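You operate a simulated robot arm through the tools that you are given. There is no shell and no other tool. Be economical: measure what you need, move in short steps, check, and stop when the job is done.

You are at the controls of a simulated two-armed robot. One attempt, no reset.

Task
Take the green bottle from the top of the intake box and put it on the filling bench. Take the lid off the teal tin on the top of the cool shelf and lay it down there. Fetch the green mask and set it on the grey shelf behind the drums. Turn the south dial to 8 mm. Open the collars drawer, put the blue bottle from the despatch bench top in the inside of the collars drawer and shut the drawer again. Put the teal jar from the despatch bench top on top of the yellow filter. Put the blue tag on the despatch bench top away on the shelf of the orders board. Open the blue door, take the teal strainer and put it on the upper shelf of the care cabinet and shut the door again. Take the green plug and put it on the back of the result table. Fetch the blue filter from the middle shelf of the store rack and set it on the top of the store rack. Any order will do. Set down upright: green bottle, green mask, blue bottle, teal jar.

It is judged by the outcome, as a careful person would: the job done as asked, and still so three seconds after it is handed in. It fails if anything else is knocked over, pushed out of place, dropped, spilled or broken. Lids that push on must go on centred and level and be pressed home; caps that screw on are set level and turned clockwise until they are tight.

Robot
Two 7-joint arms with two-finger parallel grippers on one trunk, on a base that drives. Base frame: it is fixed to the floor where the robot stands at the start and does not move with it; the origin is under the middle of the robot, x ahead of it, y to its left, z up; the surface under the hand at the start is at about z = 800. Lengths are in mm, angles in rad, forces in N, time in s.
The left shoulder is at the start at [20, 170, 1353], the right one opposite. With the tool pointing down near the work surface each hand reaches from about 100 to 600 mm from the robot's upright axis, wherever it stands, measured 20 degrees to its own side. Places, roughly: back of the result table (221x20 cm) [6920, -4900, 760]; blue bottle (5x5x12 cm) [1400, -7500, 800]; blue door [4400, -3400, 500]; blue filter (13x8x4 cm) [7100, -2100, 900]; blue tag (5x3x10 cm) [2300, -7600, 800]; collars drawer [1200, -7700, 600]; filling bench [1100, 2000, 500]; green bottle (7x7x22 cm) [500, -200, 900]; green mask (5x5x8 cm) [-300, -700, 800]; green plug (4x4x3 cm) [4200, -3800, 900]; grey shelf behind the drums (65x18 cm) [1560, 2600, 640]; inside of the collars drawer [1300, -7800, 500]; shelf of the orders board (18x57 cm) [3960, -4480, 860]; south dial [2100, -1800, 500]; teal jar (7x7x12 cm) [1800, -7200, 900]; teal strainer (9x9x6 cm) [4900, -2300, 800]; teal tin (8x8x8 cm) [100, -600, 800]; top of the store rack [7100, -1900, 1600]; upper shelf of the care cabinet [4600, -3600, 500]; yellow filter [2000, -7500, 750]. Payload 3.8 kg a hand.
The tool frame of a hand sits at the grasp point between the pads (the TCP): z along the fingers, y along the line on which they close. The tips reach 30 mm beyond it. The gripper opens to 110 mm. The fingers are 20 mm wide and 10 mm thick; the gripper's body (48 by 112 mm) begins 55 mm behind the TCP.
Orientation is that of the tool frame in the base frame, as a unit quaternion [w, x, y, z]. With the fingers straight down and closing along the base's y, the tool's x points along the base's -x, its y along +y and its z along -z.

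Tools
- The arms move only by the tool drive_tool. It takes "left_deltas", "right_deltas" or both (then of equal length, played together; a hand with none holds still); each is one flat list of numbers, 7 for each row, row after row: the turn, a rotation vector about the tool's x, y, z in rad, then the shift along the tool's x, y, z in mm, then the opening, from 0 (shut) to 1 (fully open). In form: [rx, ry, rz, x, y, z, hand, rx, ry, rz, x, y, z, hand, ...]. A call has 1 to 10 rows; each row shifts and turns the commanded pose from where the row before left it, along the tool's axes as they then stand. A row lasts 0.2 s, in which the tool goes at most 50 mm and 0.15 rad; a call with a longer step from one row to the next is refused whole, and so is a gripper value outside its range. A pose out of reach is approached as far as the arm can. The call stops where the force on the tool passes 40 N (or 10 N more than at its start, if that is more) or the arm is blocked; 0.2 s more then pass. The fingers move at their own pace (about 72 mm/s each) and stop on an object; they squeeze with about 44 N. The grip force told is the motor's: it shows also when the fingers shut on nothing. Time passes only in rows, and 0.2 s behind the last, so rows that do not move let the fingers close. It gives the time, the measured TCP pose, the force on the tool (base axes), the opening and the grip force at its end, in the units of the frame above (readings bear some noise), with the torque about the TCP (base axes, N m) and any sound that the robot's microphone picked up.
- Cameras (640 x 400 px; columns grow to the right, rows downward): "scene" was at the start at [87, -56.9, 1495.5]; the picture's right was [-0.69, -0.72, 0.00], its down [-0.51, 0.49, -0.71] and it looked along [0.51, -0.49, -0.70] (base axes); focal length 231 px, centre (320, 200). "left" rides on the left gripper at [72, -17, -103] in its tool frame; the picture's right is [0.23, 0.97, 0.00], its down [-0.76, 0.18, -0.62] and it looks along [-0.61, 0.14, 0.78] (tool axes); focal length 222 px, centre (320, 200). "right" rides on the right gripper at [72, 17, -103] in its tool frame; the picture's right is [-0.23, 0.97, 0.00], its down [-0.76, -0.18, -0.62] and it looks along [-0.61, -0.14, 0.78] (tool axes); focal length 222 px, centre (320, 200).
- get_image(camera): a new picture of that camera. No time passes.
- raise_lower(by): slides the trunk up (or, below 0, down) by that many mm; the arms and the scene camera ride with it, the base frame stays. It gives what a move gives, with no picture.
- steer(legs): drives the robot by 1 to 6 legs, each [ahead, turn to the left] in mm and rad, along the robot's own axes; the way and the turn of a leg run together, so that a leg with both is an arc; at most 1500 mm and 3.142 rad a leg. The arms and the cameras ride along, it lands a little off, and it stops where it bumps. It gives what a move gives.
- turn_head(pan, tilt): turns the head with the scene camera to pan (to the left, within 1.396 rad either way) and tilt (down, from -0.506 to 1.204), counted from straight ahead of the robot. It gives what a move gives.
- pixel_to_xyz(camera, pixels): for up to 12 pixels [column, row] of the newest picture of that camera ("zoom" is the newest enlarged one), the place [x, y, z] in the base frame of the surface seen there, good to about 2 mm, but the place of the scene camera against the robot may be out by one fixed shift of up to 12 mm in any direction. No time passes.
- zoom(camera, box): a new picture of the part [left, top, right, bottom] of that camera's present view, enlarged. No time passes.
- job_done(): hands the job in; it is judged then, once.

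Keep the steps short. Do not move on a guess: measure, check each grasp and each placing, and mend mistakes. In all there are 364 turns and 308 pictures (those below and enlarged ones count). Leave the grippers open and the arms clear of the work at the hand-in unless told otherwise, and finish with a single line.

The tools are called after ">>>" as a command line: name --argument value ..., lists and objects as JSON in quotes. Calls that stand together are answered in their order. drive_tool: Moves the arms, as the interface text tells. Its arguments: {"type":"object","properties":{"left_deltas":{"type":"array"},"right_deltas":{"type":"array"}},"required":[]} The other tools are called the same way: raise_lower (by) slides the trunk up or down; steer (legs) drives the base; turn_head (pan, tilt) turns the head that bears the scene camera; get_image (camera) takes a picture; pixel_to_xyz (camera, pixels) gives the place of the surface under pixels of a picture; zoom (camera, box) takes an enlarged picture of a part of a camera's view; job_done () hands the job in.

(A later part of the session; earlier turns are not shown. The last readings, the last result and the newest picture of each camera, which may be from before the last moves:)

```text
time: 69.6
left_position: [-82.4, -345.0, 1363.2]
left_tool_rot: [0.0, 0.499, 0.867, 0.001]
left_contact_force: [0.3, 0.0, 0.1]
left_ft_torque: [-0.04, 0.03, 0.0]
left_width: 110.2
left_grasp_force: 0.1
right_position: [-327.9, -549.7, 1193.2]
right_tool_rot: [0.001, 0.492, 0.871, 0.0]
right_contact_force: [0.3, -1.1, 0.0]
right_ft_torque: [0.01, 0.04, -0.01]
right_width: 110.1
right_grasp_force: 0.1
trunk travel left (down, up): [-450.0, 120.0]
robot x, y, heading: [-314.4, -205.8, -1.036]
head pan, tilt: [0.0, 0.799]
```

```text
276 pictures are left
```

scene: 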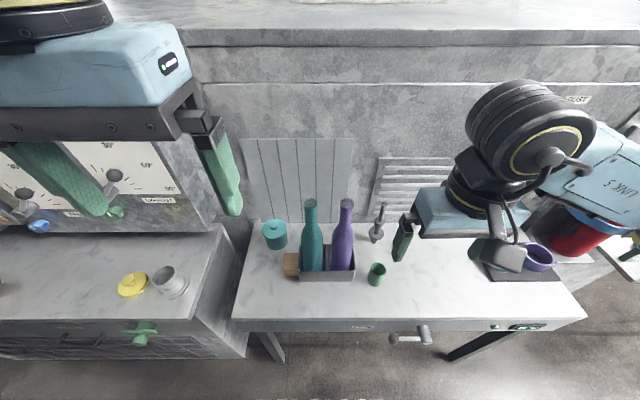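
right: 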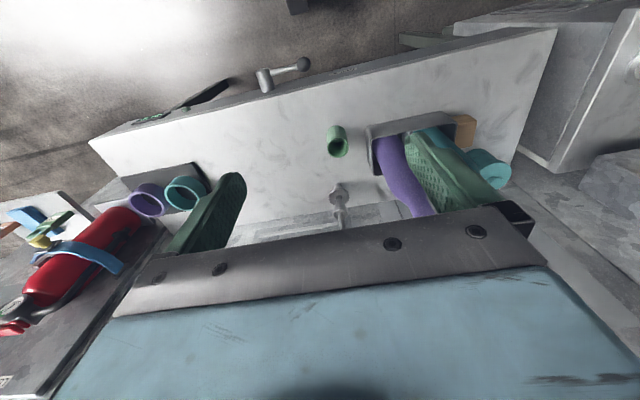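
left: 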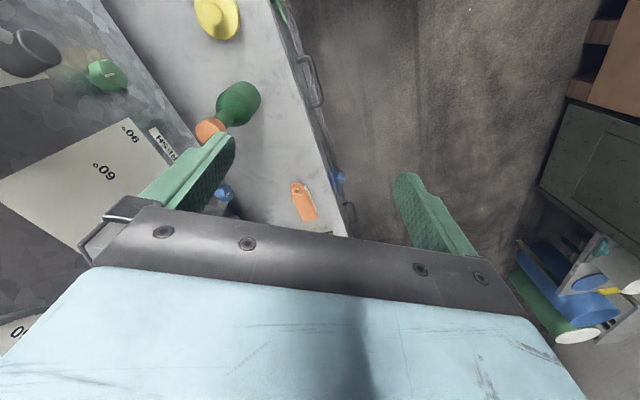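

>>> zoom --camera "scene" --box '[230, 190, 430, 340]'

>>> pixel_to_xyz --camera "zoom" --pixels '[[142, 105], [142, 130], [142, 165], [470, 240], [470, 262], [470, 285], [445, 245], [495, 245], [200, 235], [470, 130], [180, 225], [250, 190]]'

>>> pixel_to_xyz --camera "right" --pixels '[[337, 148], [337, 131], [490, 165], [328, 140], [348, 140], [445, 75], [460, 150]]'

>>> zoom --camera "right" --box '[280, 90, 520, 240]'

```text
2.67 times, centred on (330, 265) of scene
```

zoom: 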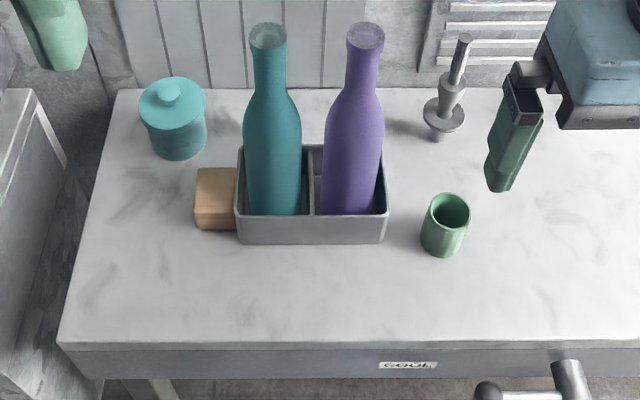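

```text
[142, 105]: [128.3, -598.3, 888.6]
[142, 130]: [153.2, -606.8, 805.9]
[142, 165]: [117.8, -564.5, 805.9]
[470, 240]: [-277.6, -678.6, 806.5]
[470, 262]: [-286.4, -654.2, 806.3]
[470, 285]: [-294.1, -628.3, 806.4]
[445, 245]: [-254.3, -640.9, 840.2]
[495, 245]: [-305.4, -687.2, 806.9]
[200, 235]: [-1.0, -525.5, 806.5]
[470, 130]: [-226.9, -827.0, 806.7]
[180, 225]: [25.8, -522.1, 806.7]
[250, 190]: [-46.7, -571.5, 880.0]
```

```text
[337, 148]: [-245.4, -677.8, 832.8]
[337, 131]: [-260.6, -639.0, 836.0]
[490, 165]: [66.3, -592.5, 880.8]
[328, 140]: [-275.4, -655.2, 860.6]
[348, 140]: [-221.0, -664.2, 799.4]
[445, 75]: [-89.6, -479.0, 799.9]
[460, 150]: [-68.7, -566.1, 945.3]
```

```text
2.67 times, centred on (400, 165) of right
```

zoom: 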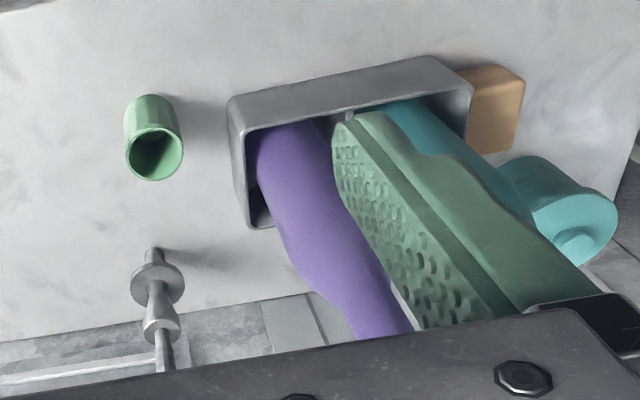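

The green cup at (377,273), position (-255,-660), fits the "green mask" (5x5x8 cm). Now a close look at the tin.

>>> zoom --camera "scene" --box '[250, 205, 300, 255]'

>>> pixel_to_xyz --camera "scene" --pixels '[[274, 222], [274, 226], [265, 230], [284, 230], [274, 233], [274, 240], [274, 248], [262, 235], [263, 238], [268, 270], [277, 290]]'

```text
8.00 times, centred on (275, 230) of scene
```

zoom: 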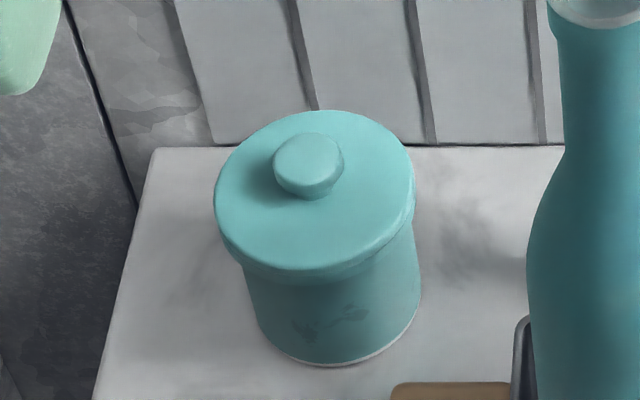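

```text
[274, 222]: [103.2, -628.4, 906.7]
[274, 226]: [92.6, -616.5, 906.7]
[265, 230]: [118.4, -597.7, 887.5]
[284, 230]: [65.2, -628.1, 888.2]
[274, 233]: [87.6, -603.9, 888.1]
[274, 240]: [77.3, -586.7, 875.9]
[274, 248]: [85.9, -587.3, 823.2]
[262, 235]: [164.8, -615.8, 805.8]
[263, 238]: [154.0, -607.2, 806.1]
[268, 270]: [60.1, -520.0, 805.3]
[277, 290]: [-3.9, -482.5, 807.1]
```

The lid has a knob, about 25 mm wide and 18 mm tall, its centre near (93,-618), top z about 901. I bring the left hand over it, with the fingers set to a narrow opening.

>>> drive_tool --left_deltas '[0, 0, 0, -46, 2, 20, 0.5, 0, 0, 0, -46, 2, 20, 0.5, 0, 0, 0, -46, 2, 20, 0.5, 0, 0, 0, -46, 2, 20, 0.5, 0, 0, 0, -46, 2, 20, 0.5, 0, 0, 0, -46, 2, 20, 0.5, 0, 0, 0, -46, 2, 20, 0.5, 0, 0, 0, 0, 0, 40, 0.5, 0, 0, 0, 0, 0, 40, 0.5, 0, 0, 0, 0, 0, 40, 0.5]'

>>> get_image --camera "left"

>>> get_image --camera "scene"

```text
refused: row 1 steps farther than a row can; nothing moved
```

```text
272 pictures are left
```

left: 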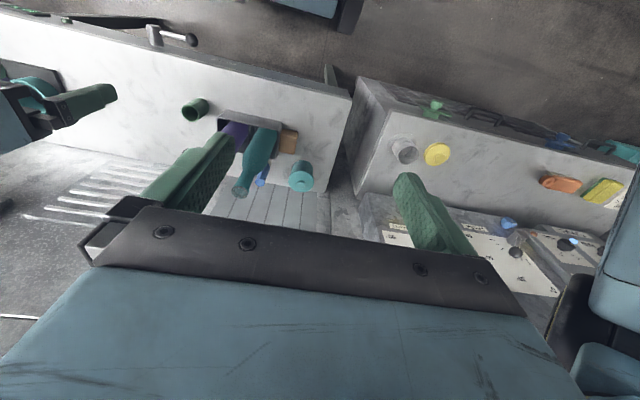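

```text
271 pictures are left
```

scene: 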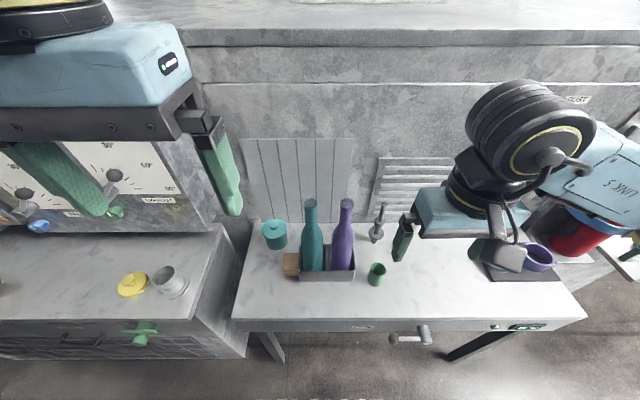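

>>> pixel_to_xyz --camera "left" --pixels '[[304, 181], [300, 170], [304, 185]]'

>>> drive_tool --left_deltas '[0, 0, 0, -43, 2, 20, 0.5, 0, 0, 0, -43, 2, 20, 0.5, 0, 0, 0, -43, 2, 20, 0.5, 0, 0, 0, -43, 2, 20, 0.5, 0, 0, 0, -43, 2, 20, 0.5, 0, 0, 0, -43, 2, 20, 0.5, 0, 0, 0, -43, 2, 20, 0.5, 0, 0, 0, -22, 0, 40, 0.5, 0, 0, 0, 0, 0, 40, 0.5, 0, 0, 0, 0, 0, 40, 0.5]'

>>> get_image --camera "left"

>>> get_image --camera "scene"

```text
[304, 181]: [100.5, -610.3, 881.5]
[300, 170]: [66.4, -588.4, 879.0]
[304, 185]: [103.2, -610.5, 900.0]
```

```text
time: 71.8
left_position: [93.1, -617.4, 1102.0]
left_tool_rot: [0.0, 0.499, 0.866, 0.0]
left_contact_force: [0.7, -0.3, -0.4]
left_ft_torque: [0.01, 0.01, 0.02]
left_width: 55.3
left_grasp_force: 0.1
right_position: [-327.8, -549.9, 1192.3]
right_tool_rot: [0.0, 0.492, 0.87, 0.001]
right_contact_force: [-0.1, -0.2, 0.4]
right_ft_torque: [0.01, 0.0, 0.03]
right_width: 110.1
right_grasp_force: 0.1
trunk travel left (down, up): [-450.0, 120.0]
robot x, y, heading: [-319.7, -208.2, -1.048]
head pan, tilt: [0.0, 0.799]
```

```text
270 pictures are left
```

left: 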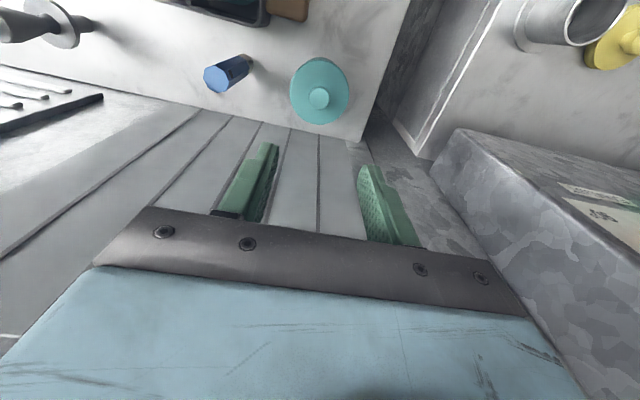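

```text
269 pictures are left
```

scene: 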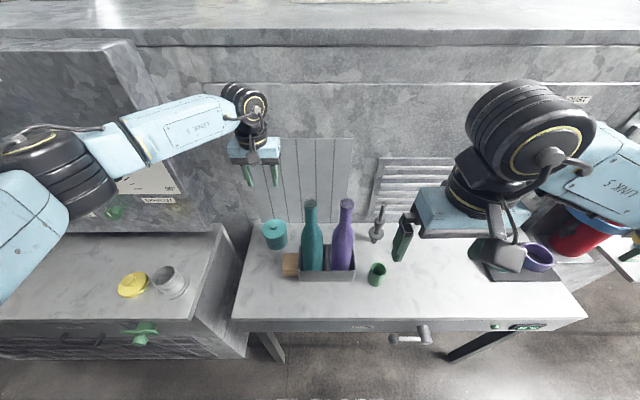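

>>> pixel_to_xyz --camera "left" --pixels '[[319, 98], [319, 92], [319, 105], [309, 98], [329, 98], [216, 77], [240, 65], [305, 75]]'

>>> zoom --camera "left" --box '[180, 30, 380, 155]'

```text
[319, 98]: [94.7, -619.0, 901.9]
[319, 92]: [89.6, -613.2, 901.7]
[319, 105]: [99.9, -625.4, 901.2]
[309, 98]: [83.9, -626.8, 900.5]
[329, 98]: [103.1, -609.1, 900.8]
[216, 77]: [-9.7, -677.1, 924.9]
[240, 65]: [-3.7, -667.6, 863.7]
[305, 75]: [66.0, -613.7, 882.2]
```

```text
3.20 times, centred on (280, 92) of left
```

zoom: 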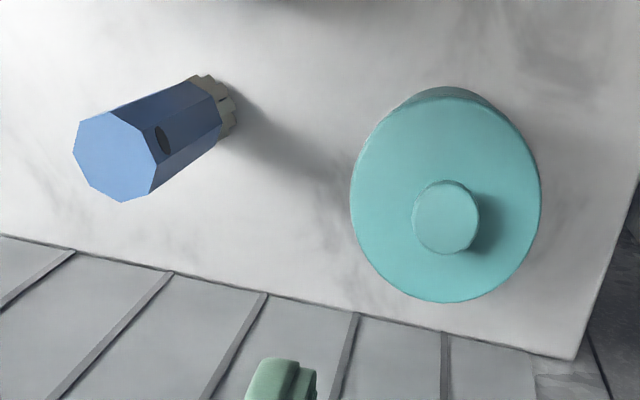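

Knob centre (94.7,-619), top 901, lid top 882. I correct 2 mm and descend to z 914.5 and close.

>>> drive_tool --left_deltas '[0, 0, 0, -2.2, 0.6, 30, 0.45, 0, 0, 0, 0, 0, 40, 0.45, 0, 0, 0, 0, 0, 40, 0.45, 0, 0, 0, 0, 0, 40, 0.45, 0, 0, 0, 0, 0, 25, 0.45, 0, 0, 0, 0, 0, 12, 0.45, 0, 0, 0, 0, 0, 0, 0, 0, 0, 0, 0, 0, 0, 0, 0, 0, 0, 0, 0, 0, 0]'

>>> get_image --camera "left"

```text
time: 73.8
left_position: [91.0, -621.0, 913.9]
left_tool_rot: [0.0, 0.499, 0.867, 0.001]
left_contact_force: [0.0, -1.0, -3.3]
left_ft_torque: [-0.03, -0.01, -0.02]
left_width: 24.8
left_grasp_force: 43.9
right_position: [-327.2, -550.1, 1194.3]
right_tool_rot: [0.0, 0.493, 0.87, 0.0]
right_contact_force: [-0.3, -0.3, 0.5]
right_ft_torque: [0.01, -0.03, 0.01]
right_width: 110.1
right_grasp_force: 0.2
trunk travel left (down, up): [-450.0, 120.0]
robot x, y, heading: [-316.0, -205.7, -1.044]
head pan, tilt: [0.0, 0.799]
```

```text
267 pictures are left
```

left: 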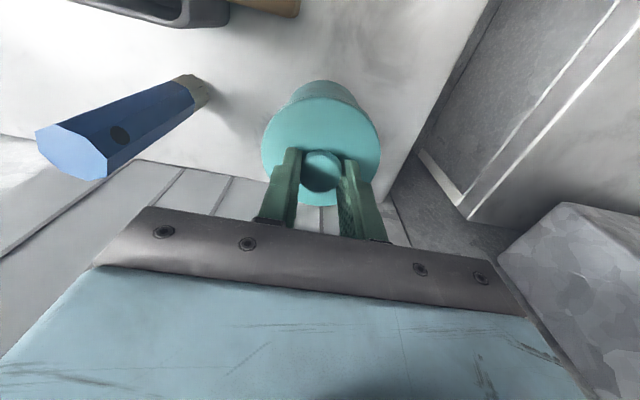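

Knob held at 24.8 mm. I lift straight up 5 mm at a time first and watch the force.

>>> drive_tool --left_deltas '[0, 0, 0, 0, 0, -3, 0, 0, 0, 0, 0, 0, -5, 0, 0, 0, 0, 0, 0, -5, 0, 0, 0, 0, 0, 0, -10, 0, 0, 0, 0, 0, 0, -15, 0, 0, 0, 0, 0, 0, -20, 0]'

>>> get_image --camera "left"

>>> zoom --camera "scene" --box '[210, 170, 370, 300]'

```text
time: 75.2
left_position: [95.4, -620.2, 973.3]
left_tool_rot: [0.0, 0.499, 0.867, 0.0]
left_contact_force: [0.2, -0.1, -4.7]
left_ft_torque: [-0.01, -0.05, 0.01]
left_width: 25.0
left_grasp_force: 43.3
right_position: [-327.1, -549.4, 1193.4]
right_tool_rot: [0.0, 0.492, 0.871, 0.0]
right_contact_force: [-0.1, -0.6, -1.3]
right_ft_torque: [0.03, -0.02, 0.04]
right_width: 109.9
right_grasp_force: 0.0
trunk travel left (down, up): [-450.0, 120.0]
robot x, y, heading: [-320.3, -208.7, -1.044]
head pan, tilt: [0.0, 0.799]
```

```text
266 pictures are left
```

left: 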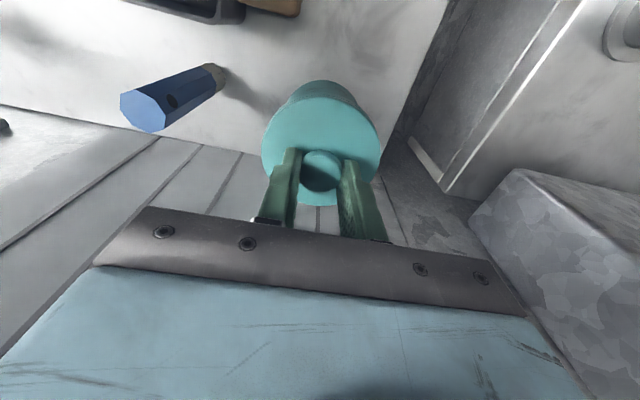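

```text
3.08 times, centred on (290, 235) of scene
```

zoom: 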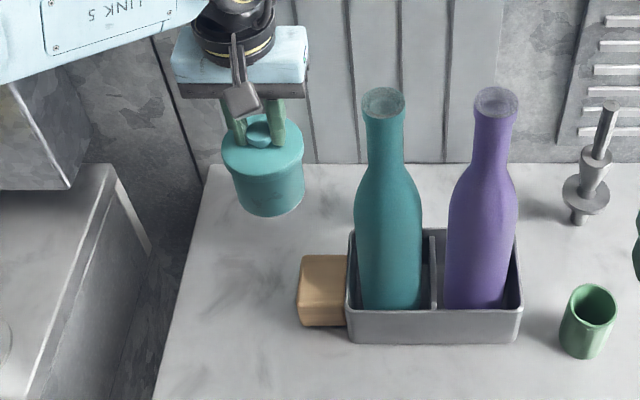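

The whole tin came up with the lid (4.7 N), so the lid pushes on. I'll set it back where it stood and hold the body with the other hand while pulling the lid.

>>> drive_tool --left_deltas '[0, 0, 0, 0, 0, 25, 0, 0, 0, 0, 0, 0, 20, 0, 0, 0, 0, 0, 0, 10, 0, 0, 0, 0, 0, 0, 3, 0, 0, 0, 0, 0, 0, 0, 0]'

```text
time: 76.4
left_position: [94.3, -620.0, 916.5]
left_tool_rot: [0.0, 0.499, 0.867, 0.0]
left_contact_force: [0.6, -0.1, -3.4]
left_ft_torque: [-0.01, 0.05, 0.0]
left_width: 25.0
left_grasp_force: 43.6
right_position: [-326.5, -551.0, 1192.5]
right_tool_rot: [0.0, 0.492, 0.87, 0.0]
right_contact_force: [0.2, -0.6, -0.9]
right_ft_torque: [-0.01, -0.03, 0.0]
right_width: 109.9
right_grasp_force: 0.1
trunk travel left (down, up): [-450.0, 120.0]
robot x, y, heading: [-320.0, -206.0, -1.047]
head pan, tilt: [0.0, 0.799]
```

>>> drive_tool --left_deltas '[0, 0, 0, 0, 0, 1.5, 0, 0, 0, 0, 0, 0, 1.5, 0]'

```text
time: 77.0
left_position: [95.7, -619.2, 914.6]
left_tool_rot: [0.002, 0.499, 0.867, 0.0]
left_contact_force: [2.5, 2.0, 8.8]
left_ft_torque: [0.04, 0.19, -0.08]
left_width: 24.7
left_grasp_force: 43.5
right_position: [-327.6, -548.9, 1193.9]
right_tool_rot: [0.0, 0.493, 0.87, 0.001]
right_contact_force: [-0.2, -0.2, 0.4]
right_ft_torque: [0.0, -0.02, 0.01]
right_width: 110.4
right_grasp_force: 0.0
trunk travel left (down, up): [-450.0, 120.0]
robot x, y, heading: [-316.8, -207.3, -1.044]
head pan, tilt: [0.0, 0.799]
```

The tin is down. I release, rise clear, and draw the left hand back.

>>> drive_tool --left_deltas '[0, 0, 0, 0, 0, -1, 0.45, 0, 0, 0, 0, 0, 0, 0.45, 0, 0, 0, 0, 0, -20, 0.45, 0, 0, 0, 0, 0, -45, 0.45, 0, 0, 0, 0, 0, -45, 0.45, 0, 0, 0, 20, 0, -45, 0.45, 0, 0, 0, 40, 0, -25, 1, 0, 0, 0, 45, 0, -20, 1, 0, 0, 0, 45, 0, -20, 1, 0, 0, 0, 45, 0, 0, 1]'

>>> get_image --camera "scene"

```text
time: 79.2
left_position: [-1.7, -447.7, 1134.0]
left_tool_rot: [0.0, 0.498, 0.867, 0.0]
left_contact_force: [0.0, 0.5, -0.3]
left_ft_torque: [-0.01, -0.01, -0.02]
left_width: 109.9
left_grasp_force: 0.0
right_position: [-327.4, -550.0, 1194.1]
right_tool_rot: [0.0, 0.493, 0.87, -0.001]
right_contact_force: [-0.3, 0.8, -0.4]
right_ft_torque: [0.01, -0.01, -0.05]
right_width: 109.8
right_grasp_force: 0.1
trunk travel left (down, up): [-450.0, 120.0]
robot x, y, heading: [-316.5, -204.3, -1.045]
head pan, tilt: [0.0, 0.799]
```

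```text
264 pictures are left
```

scene: 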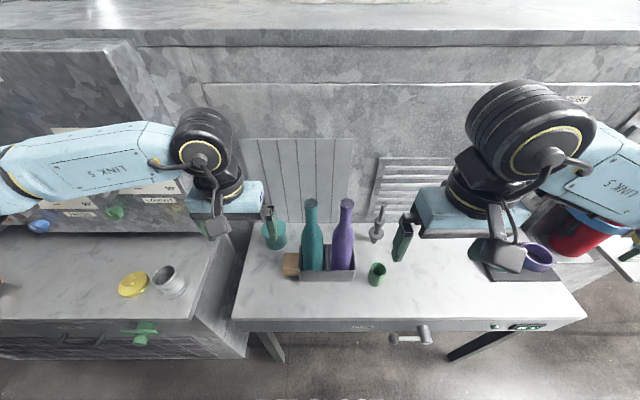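

Now I shift the robot about 265 mm to its left, so that the right hand is over the tin and the left comes from its front-left.

>>> steer --legs '[[0, 1.571], [265, 0], [0, -1.571]]'

>>> get_image --camera "scene"

```text
time: 88.9
left_position: [211.5, -326.3, 1134.2]
left_tool_rot: [0.0, 0.514, 0.858, 0.001]
left_contact_force: [0.1, 0.5, 0.4]
left_ft_torque: [0.04, 0.0, 0.02]
left_width: 109.8
left_grasp_force: 0.1
right_position: [-117.4, -415.5, 1193.7]
right_tool_rot: [0.001, 0.508, 0.861, 0.0]
right_contact_force: [-0.3, 0.1, -1.2]
right_ft_torque: [0.02, 0.03, 0.02]
right_width: 110.0
right_grasp_force: 0.0
trunk travel left (down, up): [-450.0, 120.0]
robot x, y, heading: [-95.1, -74.1, -1.083]
head pan, tilt: [0.0, 0.799]
```

```text
263 pictures are left
```

scene: 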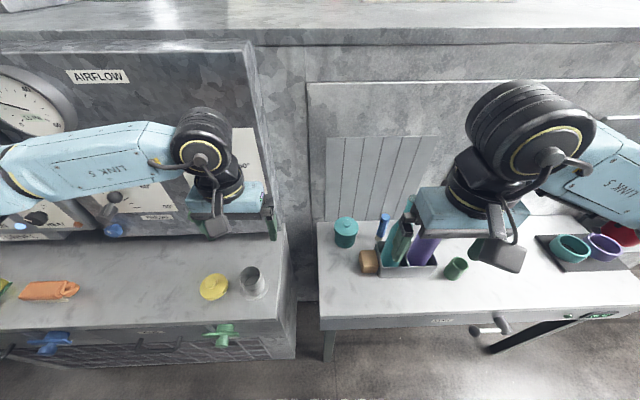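

Robot is now at (-95,-74). I turn the left hand about its axis and then tilt it, so that it can grip the tin's body from the front-left with the fingers 38° below level.

>>> drive_tool --left_deltas '[0, 0, 0.1226, 0, 0, 0, 1, 0, 0, 0.1226, 0, 0, 0, 1, 0, 0, 0.1226, 0, 0, 0, 1, 0, 0, 0.1226, 0, 0, 0, 1, 0, 0, 0.1226, 0, 0, 0, 1]'

>>> drive_tool --left_deltas '[0, -0.1296, 0, 0, 0, 0, 1, 0, -0.1296, 0, 0, 0, 0, 1, 0, -0.1296, 0, 0, 0, 0, 1, 0, -0.1296, 0, 0, 0, 0, 1, 0, -0.1296, 0, 0, 0, 0, 1, 0, -0.1296, 0, 0, 0, 0, 1, 0, -0.1296, 0, 0, 0, 0, 1]'

>>> get_image --camera "scene"

```text
time: 90.1
left_position: [211.0, -325.6, 1134.5]
left_tool_rot: [0.0, 0.749, 0.663, 0.0]
left_contact_force: [0.4, -0.5, 0.0]
left_ft_torque: [0.02, 0.0, 0.01]
left_width: 109.8
left_grasp_force: 0.0
right_position: [-117.8, -415.0, 1193.4]
right_tool_rot: [0.0, 0.507, 0.862, 0.0]
right_contact_force: [-0.1, -0.4, 0.1]
right_ft_torque: [0.04, -0.02, 0.0]
right_width: 109.9
right_grasp_force: 0.0
trunk travel left (down, up): [-450.0, 120.0]
robot x, y, heading: [-97.1, -75.7, -1.08]
head pan, tilt: [0.0, 0.799]
```

```text
time: 91.7
left_position: [212.4, -327.2, 1132.1]
left_tool_rot: [0.292, 0.672, 0.596, -0.329]
left_contact_force: [-0.7, 1.0, -0.1]
left_ft_torque: [-0.02, 0.04, 0.02]
left_width: 110.2
left_grasp_force: 0.0
right_position: [-116.8, -414.9, 1193.7]
right_tool_rot: [-0.001, 0.508, 0.862, 0.0]
right_contact_force: [-0.1, -0.2, -0.1]
right_ft_torque: [0.0, -0.02, 0.01]
right_width: 110.2
right_grasp_force: 0.0
trunk travel left (down, up): [-450.0, 120.0]
robot x, y, heading: [-98.8, -76.5, -1.079]
head pan, tilt: [0.0, 0.799]
```

```text
262 pictures are left
```

scene: 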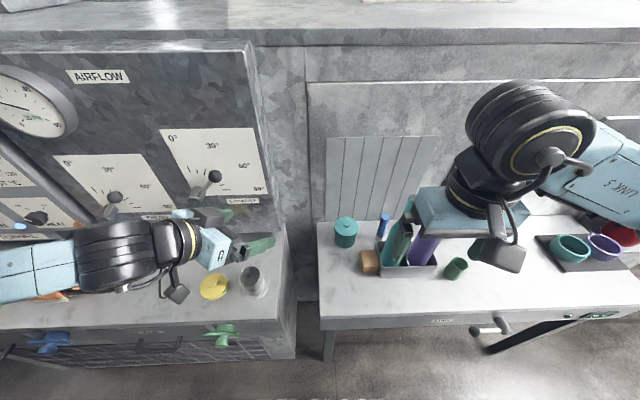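

>>> drive_tool --left_deltas '[0, 0, 0, 8.3, -13.6, 42, 1, 0, 0, 0, 8.3, -13.6, 42, 1, 0, 0, 0, 8.3, -13.6, 42, 1, 0, 0, 0, 8.3, -13.6, 42, 1, 0, 0, 0, 8.3, -13.6, 42, 1, 0, 0, 0, 8.3, -13.6, 42, 1]'

>>> zoom --camera "scene" --box '[280, 180, 440, 300]'

>>> pixel_to_xyz --camera "scene" --pixels '[[369, 252], [362, 254], [377, 252], [369, 266], [345, 222], [345, 240], [384, 218]]'

>>> get_image --camera "left"

```text
time: 93.1
left_position: [158.7, -412.2, 1015.8]
left_tool_rot: [0.287, 0.674, 0.595, -0.331]
left_contact_force: [-0.3, 0.2, -0.7]
left_ft_torque: [0.01, 0.0, -0.02]
left_width: 110.3
left_grasp_force: 0.1
left hand out of reach, approached as far as the arm can: row 4, 5, 6
right_position: [-118.2, -415.5, 1193.5]
right_tool_rot: [0.001, 0.508, 0.862, 0.0]
right_contact_force: [0.6, 0.6, 0.8]
right_ft_torque: [-0.01, -0.01, 0.01]
right_width: 109.8
right_grasp_force: 0.0
trunk travel left (down, up): [-450.0, 120.0]
robot x, y, heading: [-98.0, -73.4, -1.076]
head pan, tilt: [0.0, 0.799]
```

```text
3.33 times, centred on (360, 240) of scene
```

zoom: 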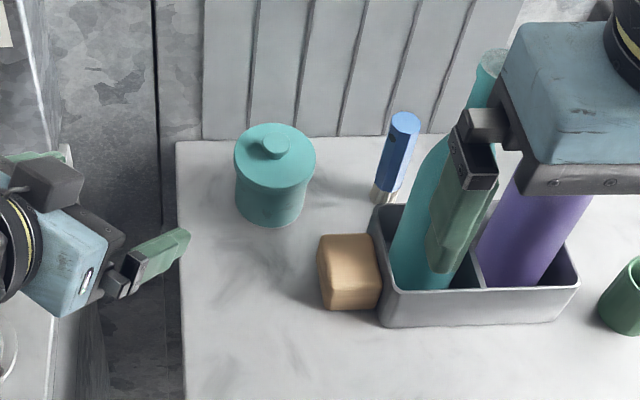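

```text
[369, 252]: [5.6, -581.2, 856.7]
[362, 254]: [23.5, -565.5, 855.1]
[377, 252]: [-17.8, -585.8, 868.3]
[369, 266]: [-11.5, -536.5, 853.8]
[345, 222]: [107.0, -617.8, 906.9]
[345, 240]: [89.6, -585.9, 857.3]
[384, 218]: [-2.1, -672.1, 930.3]
```

```text
260 pictures are left
```

left: 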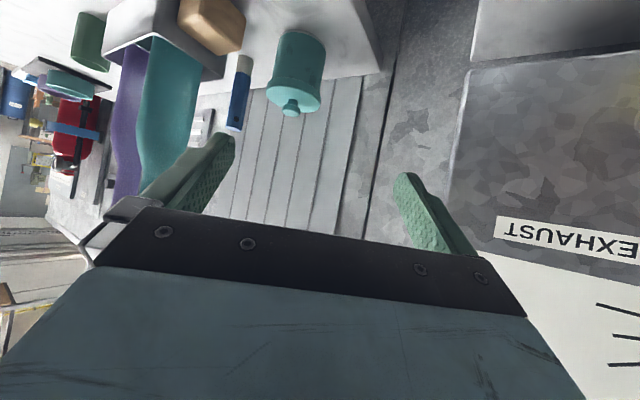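

Tilted like this with a high shoulder, the left arm can't get there. I back off, raise both hands, and lower the trunk 250 mm so that the forearm comes in flatter.

>>> drive_tool --left_deltas '[0, 0, 0, -8.3, 13.6, -42, 1, 0, 0, 0, -8.3, 13.6, -42, 1, 0, 0, 0, -8.3, 13.6, -42, 1, 0, 0, 0, -8.3, 13.6, -42, 1, 0, 0, 0, -8.3, 13.6, -42, 1, 0, 0, 0, -8.3, 13.6, -42, 1, 0, 0, 0, -35, 0, -27, 1, 0, 0, 0, -35, 0, -27, 1, 0, 0, 0, -35, 0, -27, 1]' --right_deltas '[0, 0, 0, 0, 0, -40, 1, 0, 0, 0, 0, 0, -40, 1, 0, 0, 0, 0, 0, -40, 1, 0, 0, 0, 0, 0, -40, 1, 0, 0, 0, 0, 0, -40, 1, 0, 0, 0, 0, 0, 0, 1, 0, 0, 0, 0, 0, 0, 1, 0, 0, 0, 0, 0, 0, 1, 0, 0, 0, 0, 0, 0, 1]'

>>> raise_lower --by -250

>>> drive_tool --left_deltas '[0, 0, 0, 5, -20, 35, 1, 0, 0, 0, 5, -20, 35, 1, 0, 0, 0, 5, -20, 35, 1, 0, 0, 0, 5, -20, 35, 1]'

>>> get_image --camera "scene"

```text
time: 95.1
left_position: [289.5, -293.9, 1330.1]
left_tool_rot: [0.291, 0.673, 0.596, -0.328]
left_contact_force: [1.4, -1.1, -0.7]
left_ft_torque: [0.0, 0.03, -0.04]
left_width: 109.8
left_grasp_force: 0.0
left hand out of reach, approached as far as the arm can: row 4, 5, 6
right_position: [-118.9, -416.5, 1393.2]
right_tool_rot: [-0.001, 0.508, 0.862, 0.001]
right_contact_force: [0.5, -0.5, 0.3]
right_ft_torque: [-0.01, 0.01, 0.01]
right_width: 110.0
right_grasp_force: 0.0
trunk travel left (down, up): [-450.0, 120.0]
robot x, y, heading: [-95.9, -72.8, -1.075]
head pan, tilt: [0.0, 0.799]
```

```text
time: 97.7
left_position: [289.1, -292.9, 1078.8]
left_tool_rot: [0.29, 0.673, 0.596, -0.329]
left_contact_force: [0.4, 0.1, -0.4]
left_ft_torque: [-0.01, 0.05, -0.01]
left_width: 109.9
left_grasp_force: 0.1
right_position: [-119.0, -416.2, 1142.0]
right_tool_rot: [0.0, 0.507, 0.862, 0.0]
right_contact_force: [0.4, 1.1, -0.6]
right_ft_torque: [0.0, 0.01, -0.01]
right_width: 110.0
right_grasp_force: 0.1
trunk travel left (down, up): [-200.0, 370.0]
robot x, y, heading: [-95.3, -77.3, -1.079]
head pan, tilt: [0.0, 0.799]
```

```text
time: 98.7
left_position: [197.9, -379.5, 979.4]
left_tool_rot: [0.291, 0.673, 0.596, -0.329]
left_contact_force: [0.1, -0.1, 0.9]
left_ft_torque: [-0.01, 0.01, -0.03]
left_width: 110.1
left_grasp_force: 0.2
right_position: [-119.4, -416.5, 1142.4]
right_tool_rot: [0.0, 0.507, 0.862, 0.0]
right_contact_force: [-0.4, -0.2, -0.1]
right_ft_torque: [0.0, -0.03, -0.01]
right_width: 110.0
right_grasp_force: 0.1
trunk travel left (down, up): [-200.0, 370.0]
robot x, y, heading: [-100.0, -72.9, -1.082]
head pan, tilt: [0.0, 0.799]
```

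```text
259 pictures are left
```

scene: 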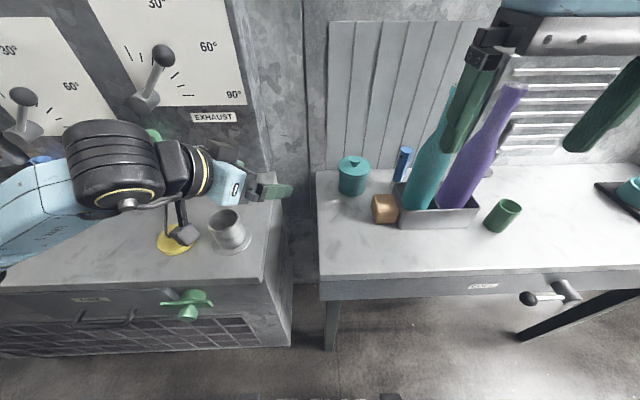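

>>> drive_tool --left_deltas '[0, 0, 0, -9.4, -18.5, 29, 1, 0, 0, 0, -9.4, -18.5, 29, 1, 0, 0, 0, -9.4, -18.5, 29, 1, 0, 0, 0, -9.4, -18.5, 29, 1]'

>>> get_image --camera "left"

>>> get_image --camera "scene"

```text
time: 99.7
left_position: [109.6, -482.6, 935.7]
left_tool_rot: [0.291, 0.673, 0.596, -0.328]
left_contact_force: [-0.4, -0.2, 1.1]
left_ft_torque: [-0.02, 0.02, 0.03]
left_width: 109.9
left_grasp_force: 0.1
right_position: [-119.0, -415.6, 1141.2]
right_tool_rot: [0.0, 0.507, 0.862, 0.001]
right_contact_force: [0.0, -0.3, -0.1]
right_ft_torque: [0.01, -0.02, 0.03]
right_width: 110.1
right_grasp_force: 0.1
trunk travel left (down, up): [-200.0, 370.0]
robot x, y, heading: [-94.9, -75.4, -1.079]
head pan, tilt: [0.0, 0.799]
```

```text
258 pictures are left
```

left: 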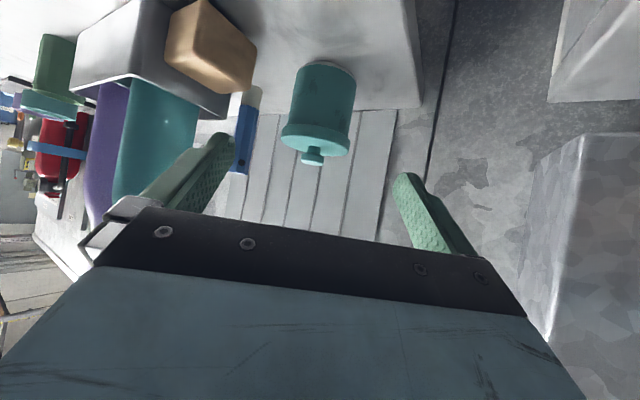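

```text
257 pictures are left
```

scene: 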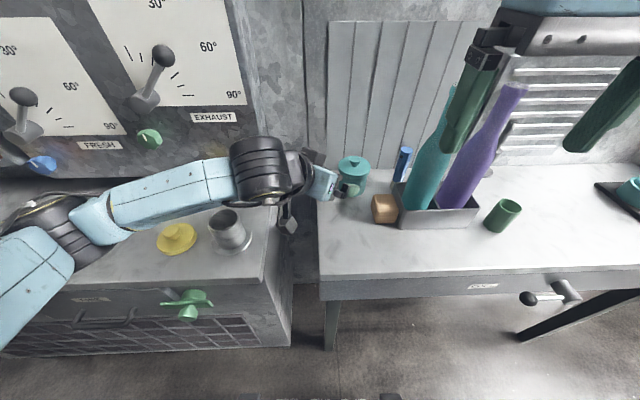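

The tin lines up between the fingers (column 322). I advance 150 mm along the fingers with the opening at 0.92, and look before closing.

>>> drive_tool --left_deltas '[0, 0, 0, 0, 0, 42, 0.92, 0, 0, 0, 0, 0, 42, 0.92, 0, 0, 0, 0, 0, 40, 0.92, 0, 0, 0, 0, 0, 23, 0.92]'

>>> get_image --camera "left"

>>> zoom --camera "scene" --box '[260, 120, 420, 240]'

```text
time: 100.7
left_position: [97.1, -600.0, 844.4]
left_tool_rot: [0.291, 0.673, 0.596, -0.328]
left_contact_force: [-0.2, -0.9, -0.7]
left_ft_torque: [0.02, 0.01, -0.01]
left_width: 101.0
left_grasp_force: 0.1
right_position: [-118.9, -415.7, 1141.5]
right_tool_rot: [0.0, 0.508, 0.862, -0.001]
right_contact_force: [0.8, 0.5, 0.3]
right_ft_torque: [-0.02, 0.0, 0.01]
right_width: 110.0
right_grasp_force: 0.1
trunk travel left (down, up): [-200.0, 370.0]
robot x, y, heading: [-97.4, -74.1, -1.077]
head pan, tilt: [0.0, 0.799]
```

```text
256 pictures are left
```

left: 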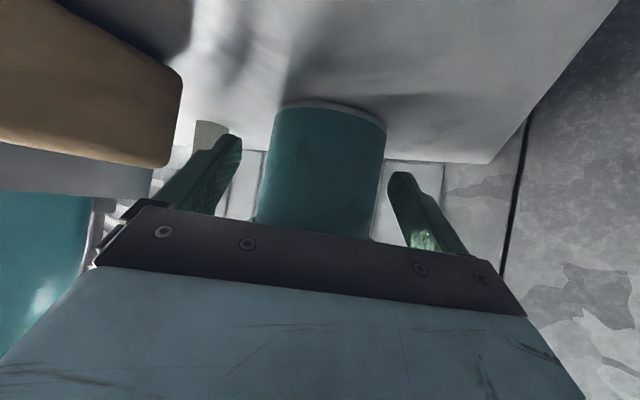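

```text
3.33 times, centred on (340, 180) of scene
```

zoom: 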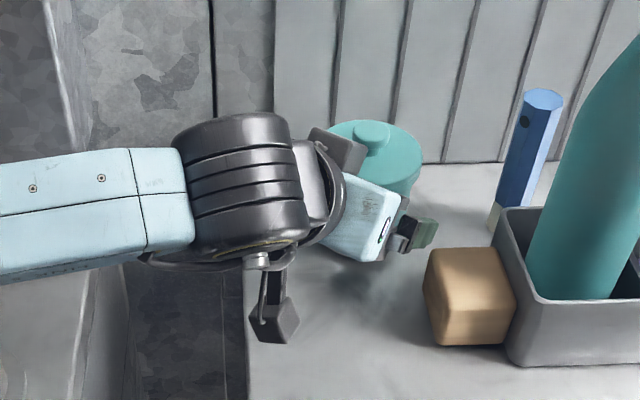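

Clear all round. I shift 3 mm to centre, then close on the body.

>>> drive_tool --left_deltas '[0, 0, 0, 0, 3, 0, 0.92, 0, 0, 0, 0, 0, 0, 0, 0, 0, 0, 0, 0, 0, 0, 0, 0, 0, 0, 0, 0, 0]'

>>> get_image --camera "left"

```text
time: 101.7
left_position: [100.7, -600.7, 844.7]
left_tool_rot: [0.291, 0.672, 0.596, -0.328]
left_contact_force: [-0.1, -1.4, 0.7]
left_ft_torque: [-0.02, -0.02, -0.05]
left_width: 76.2
left_grasp_force: 43.7
right_position: [-120.5, -415.5, 1142.5]
right_tool_rot: [-0.001, 0.507, 0.862, -0.001]
right_contact_force: [-0.1, 0.7, 0.1]
right_ft_torque: [0.0, 0.01, -0.02]
right_width: 109.9
right_grasp_force: 0.1
trunk travel left (down, up): [-200.0, 370.0]
robot x, y, heading: [-97.0, -70.7, -1.084]
head pan, tilt: [0.0, 0.799]
```

```text
254 pictures are left
```

left: 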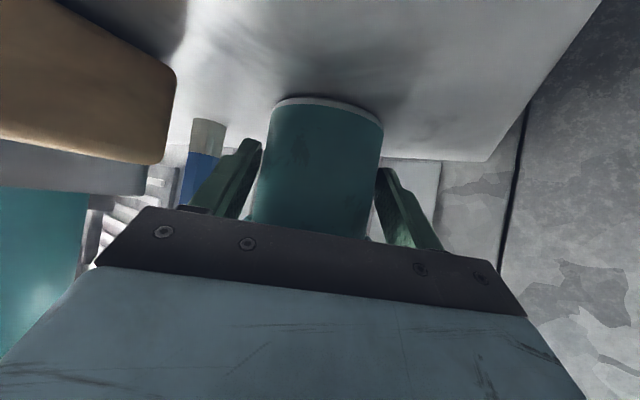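

Tin body held at 76 mm. Now the right hand goes over the knob at z 1142 and turns so that its camera stays clear of the left hand.

>>> drive_tool --right_deltas '[0, 0, 0, -47, 15, 0, 0.45, 0, 0, 0, -47, 15, 0, 0.45, 0, 0, 0, -47, 15, 0, 0.45, 0, 0, 0, -47, 15, 0, 0.45, 0, 0, 0, -47, 15, 0, 0.45, 0, 0, 0, -47, 15, 0, 0.45, 0, 0, -0.138, 0, 0, 0, 0.45, 0, 0, -0.138, 0, 0, 0, 0.45, 0, 0, -0.138, 0, 0, 0, 0.45, 0, 0, -0.138, 0, 0, 0, 0.45]'

>>> get_image --camera "right"

>>> get_image --camera "scene"

```text
time: 103.9
left_position: [98.8, -598.4, 845.2]
left_tool_rot: [0.29, 0.673, 0.596, -0.328]
left_contact_force: [-0.7, 4.1, 4.0]
left_ft_torque: [-0.32, 0.11, -0.09]
left_width: 76.2
left_grasp_force: 43.6
right_position: [77.6, -592.9, 1172.2]
right_tool_rot: [0.001, 0.253, 0.967, -0.001]
right_contact_force: [-0.1, 0.8, -0.6]
right_ft_torque: [-0.01, -0.02, -0.03]
right_width: 49.6
right_grasp_force: 0.2
right hand out of reach, approached as far as the arm can: row 10
trunk travel left (down, up): [-200.0, 370.0]
robot x, y, heading: [-96.6, -76.3, -1.079]
head pan, tilt: [0.0, 0.799]
```

```text
253 pictures are left
```

right: 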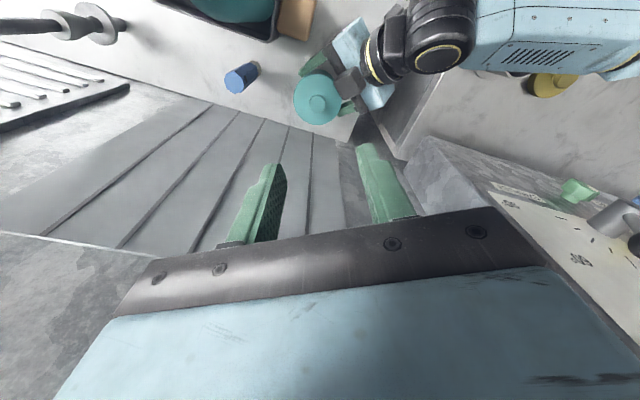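

```text
252 pictures are left
```

scene: 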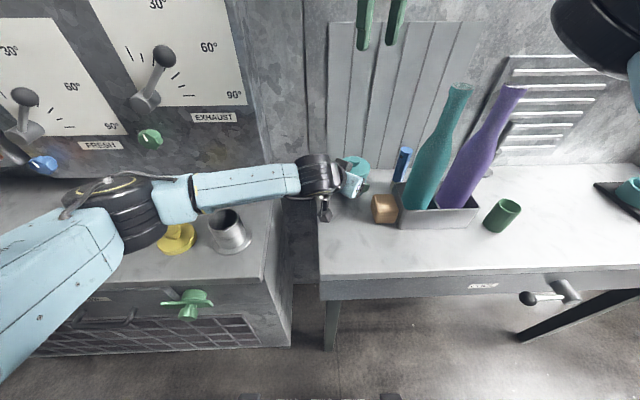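

>>> pixel_to_xyz --camera "right" --pixels '[[317, 103], [313, 100], [321, 106], [338, 110]]'

>>> drive_tool --right_deltas '[0, 0, 0, 0, 0, 40, 0.45, 0, 0, 0, 0, 0, 40, 0.45, 0, 0, 0, 0, 0, 0, 0.45]'

>>> zoom --camera "right" --box '[240, 20, 440, 145]'

```text
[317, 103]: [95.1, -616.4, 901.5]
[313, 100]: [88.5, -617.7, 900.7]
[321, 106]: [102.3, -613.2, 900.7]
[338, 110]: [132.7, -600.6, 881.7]
```

```text
time: 104.7
left_position: [100.2, -599.9, 845.1]
left_tool_rot: [0.291, 0.673, 0.596, -0.328]
left_contact_force: [-1.1, -0.5, 0.6]
left_ft_torque: [-0.05, 0.08, 0.02]
left_width: 76.3
left_grasp_force: 44.1
right_position: [78.1, -596.1, 1091.6]
right_tool_rot: [-0.001, 0.253, 0.967, 0.0]
right_contact_force: [-0.2, -0.6, -0.2]
right_ft_torque: [0.01, 0.03, -0.01]
right_width: 49.4
right_grasp_force: 0.1
trunk travel left (down, up): [-200.0, 370.0]
robot x, y, heading: [-98.5, -71.4, -1.082]
head pan, tilt: [0.0, 0.799]
```

```text
3.20 times, centred on (340, 82) of right
```

zoom: 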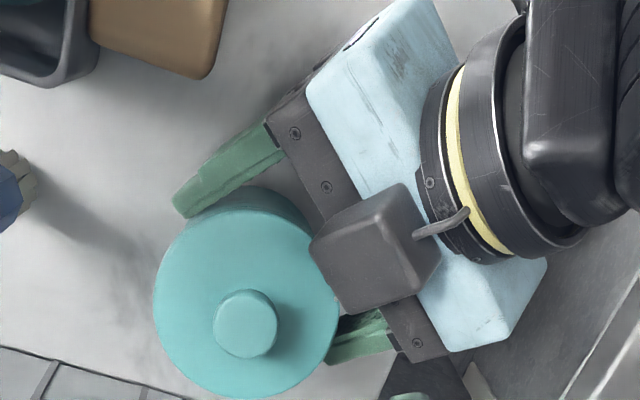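

>>> pixel_to_xyz --camera "zoom" --pixels '[[370, 225], [325, 245], [400, 195], [350, 300], [430, 270], [245, 322], [245, 298], [255, 348]]'

```text
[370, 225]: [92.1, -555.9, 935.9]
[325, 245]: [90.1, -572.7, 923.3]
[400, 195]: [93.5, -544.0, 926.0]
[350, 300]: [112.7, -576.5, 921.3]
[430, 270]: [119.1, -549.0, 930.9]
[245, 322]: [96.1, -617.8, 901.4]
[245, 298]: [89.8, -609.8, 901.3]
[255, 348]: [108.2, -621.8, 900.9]
```

The left gripper's top box is 43 mm from the knob, so I turn the right hand back to close nearly parallel to it, and centre over the knob (96,-618).

>>> drive_tool --right_deltas '[0, 0, 0.13, 0, 0, 0, 0.4, 0, 0, 0.13, 0, 0, 0, 0.4, 0, 0, 0.13, 0, 0, 0, 0.4, 0, 0, 0.13, 0, 0, 0, 0.4, 0, 0, 0.13, 0, 0, 0, 0.4, 0, 0, 0, -27.2, 7.8, 20, 0.4, 0, 0, 0, 0, 0, 30, 0.4, 0, 0, 0, 0, 0, 0, 0.4]'

>>> get_image --camera "right"

```text
time: 106.5
left_position: [99.7, -599.6, 844.8]
left_tool_rot: [0.291, 0.672, 0.597, -0.328]
left_contact_force: [-0.4, -0.4, 2.0]
left_ft_torque: [-0.03, 0.01, -0.07]
left_width: 76.5
left_grasp_force: 44.0
right_position: [96.6, -617.8, 1040.0]
right_tool_rot: [-0.001, 0.549, 0.836, -0.001]
right_contact_force: [0.0, 0.2, -0.7]
right_ft_torque: [0.0, 0.02, -0.01]
right_width: 43.8
right_grasp_force: 0.0
trunk travel left (down, up): [-200.0, 370.0]
robot x, y, heading: [-98.5, -76.0, -1.08]
head pan, tilt: [0.0, 0.799]
```

```text
250 pictures are left
```

right: 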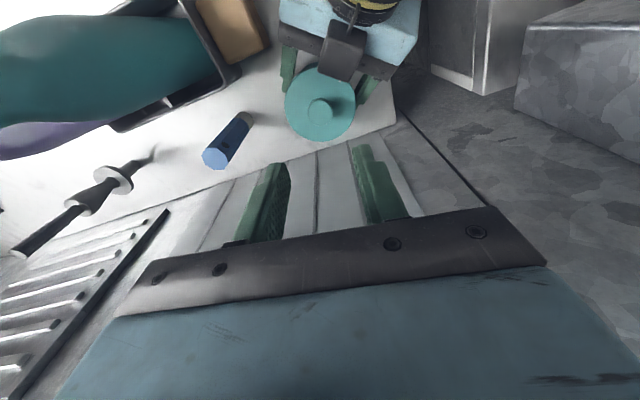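

Centred (320,111). I go down to z 914.5 and close on the knob.

>>> drive_tool --right_deltas '[0, 0, 0, 0, 0, 40, 0.4, 0, 0, 0, 0, 0, 40, 0.4, 0, 0, 0, 0, 0, 30, 0.4, 0, 0, 0, 0, 0, 15.5, 0.4, 0, 0, 0, 0, 0, 0, 0, 0, 0, 0, 0, 0, 0, 0, 0, 0, 0, 0, 0, 0, 0]'

>>> get_image --camera "right"

```text
time: 108.3
left_position: [99.6, -607.0, 843.7]
left_tool_rot: [0.293, 0.672, 0.595, -0.329]
left_contact_force: [-0.1, -3.6, 8.1]
left_ft_torque: [-0.33, 0.09, 0.05]
left_width: 76.2
left_grasp_force: 43.6
right_position: [101.3, -630.4, 938.3]
right_tool_rot: [0.026, 0.549, 0.835, -0.006]
right_contact_force: [0.1, -1.4, -1.6]
right_ft_torque: [0.06, -0.01, 0.02]
right_width: 0.0
right_grasp_force: 37.7
trunk travel left (down, up): [-200.0, 370.0]
robot x, y, heading: [-94.2, -74.3, -1.08]
head pan, tilt: [0.0, 0.799]
stopped in row 7 (right hand): the arm was blocked; the commanded pose is now the measured one
```

```text
249 pictures are left
```

right: 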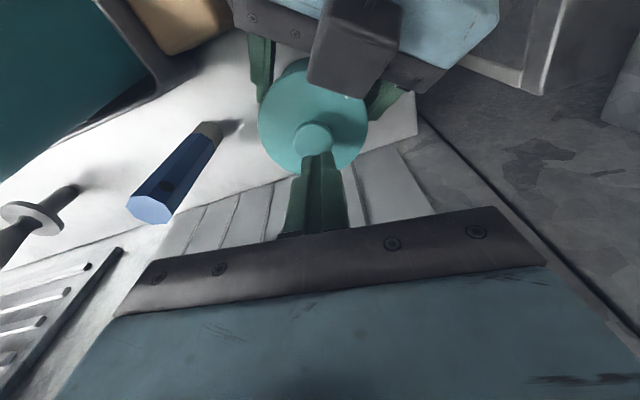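

The right hand was blocked at z 938, before reaching the knob, and got pushed 12 mm. I stop and look where it touches.

>>> get_image --camera "scene"

>>> pixel_to_xyz --camera "right" --pixels '[[355, 40], [380, 20], [330, 60], [313, 140], [290, 100], [340, 175], [230, 20], [440, 60], [350, 5]]'

>>> zoom --camera "scene" --box '[260, 40, 460, 200]'

```text
248 pictures are left
```

scene: 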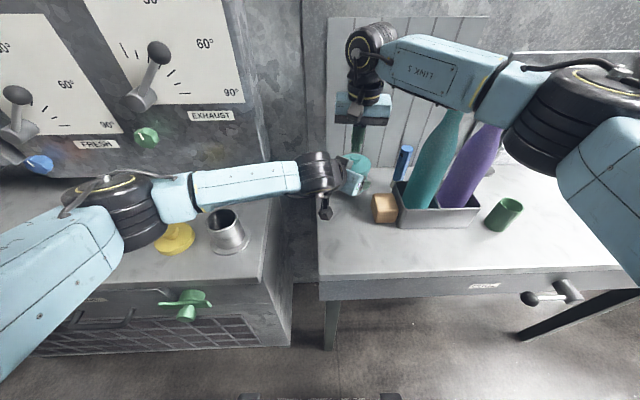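

```text
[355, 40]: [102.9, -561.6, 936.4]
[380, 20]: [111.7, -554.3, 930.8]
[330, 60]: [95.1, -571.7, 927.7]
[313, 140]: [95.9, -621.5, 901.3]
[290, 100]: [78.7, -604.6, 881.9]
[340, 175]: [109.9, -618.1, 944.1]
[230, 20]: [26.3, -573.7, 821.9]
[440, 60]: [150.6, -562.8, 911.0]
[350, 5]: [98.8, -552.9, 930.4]
```

```text
2.50 times, centred on (360, 120) of scene
```

zoom: 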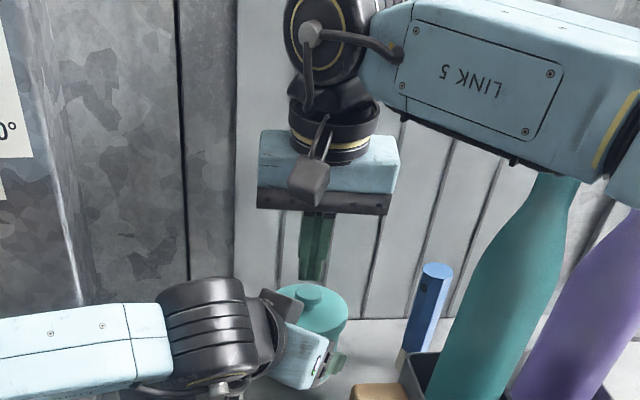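

The right forearm ("LINK 5") came down on the teal bottle's top. I raise the right hand straight up and check the bottle.

>>> drive_tool --right_deltas '[0, 0, 0, 0, 0, -20, 0.4, 0, 0, 0, 0, 0, -40, 0.4, 0, 0, 0, 0, 0, -40, 0.4, 0, 0, 0, 0, 0, -40, 0.4]'

>>> get_image --camera "scene"

>>> zoom --camera "scene" --box '[300, 70, 520, 240]'

```text
time: 109.3
left_position: [99.4, -599.4, 844.5]
left_tool_rot: [0.291, 0.672, 0.597, -0.328]
left_contact_force: [-0.3, 3.0, 2.2]
left_ft_torque: [-0.13, 0.04, -0.01]
left_width: 76.1
left_grasp_force: 44.1
right_position: [96.1, -617.9, 1091.2]
right_tool_rot: [0.031, 0.548, 0.836, -0.01]
right_contact_force: [0.4, -0.3, 0.2]
right_ft_torque: [0.0, 0.02, 0.0]
right_width: 44.1
right_grasp_force: 0.1
trunk travel left (down, up): [-200.0, 370.0]
robot x, y, heading: [-97.8, -75.4, -1.08]
head pan, tilt: [0.0, 0.799]
```

```text
246 pictures are left
```

scene: 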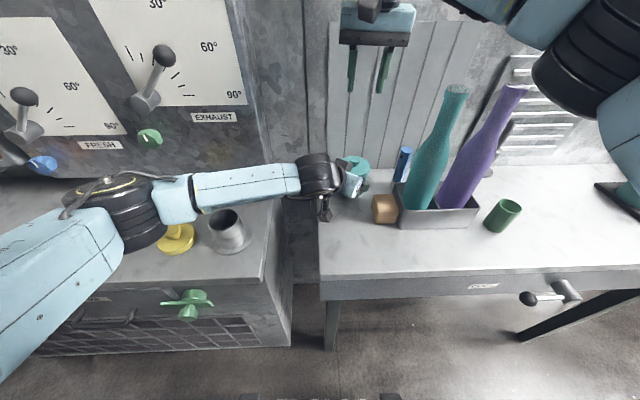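

```text
2.35 times, centred on (410, 155) of scene
```

zoom: 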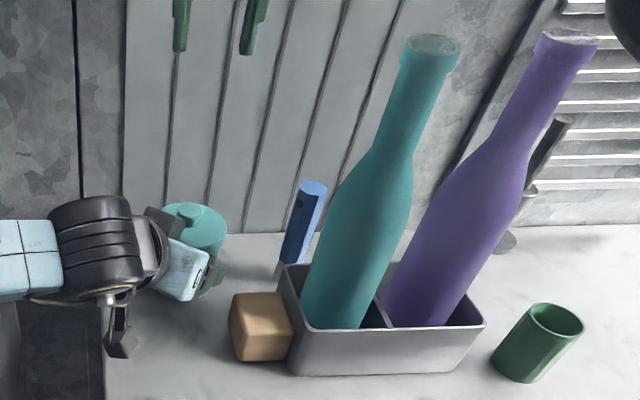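

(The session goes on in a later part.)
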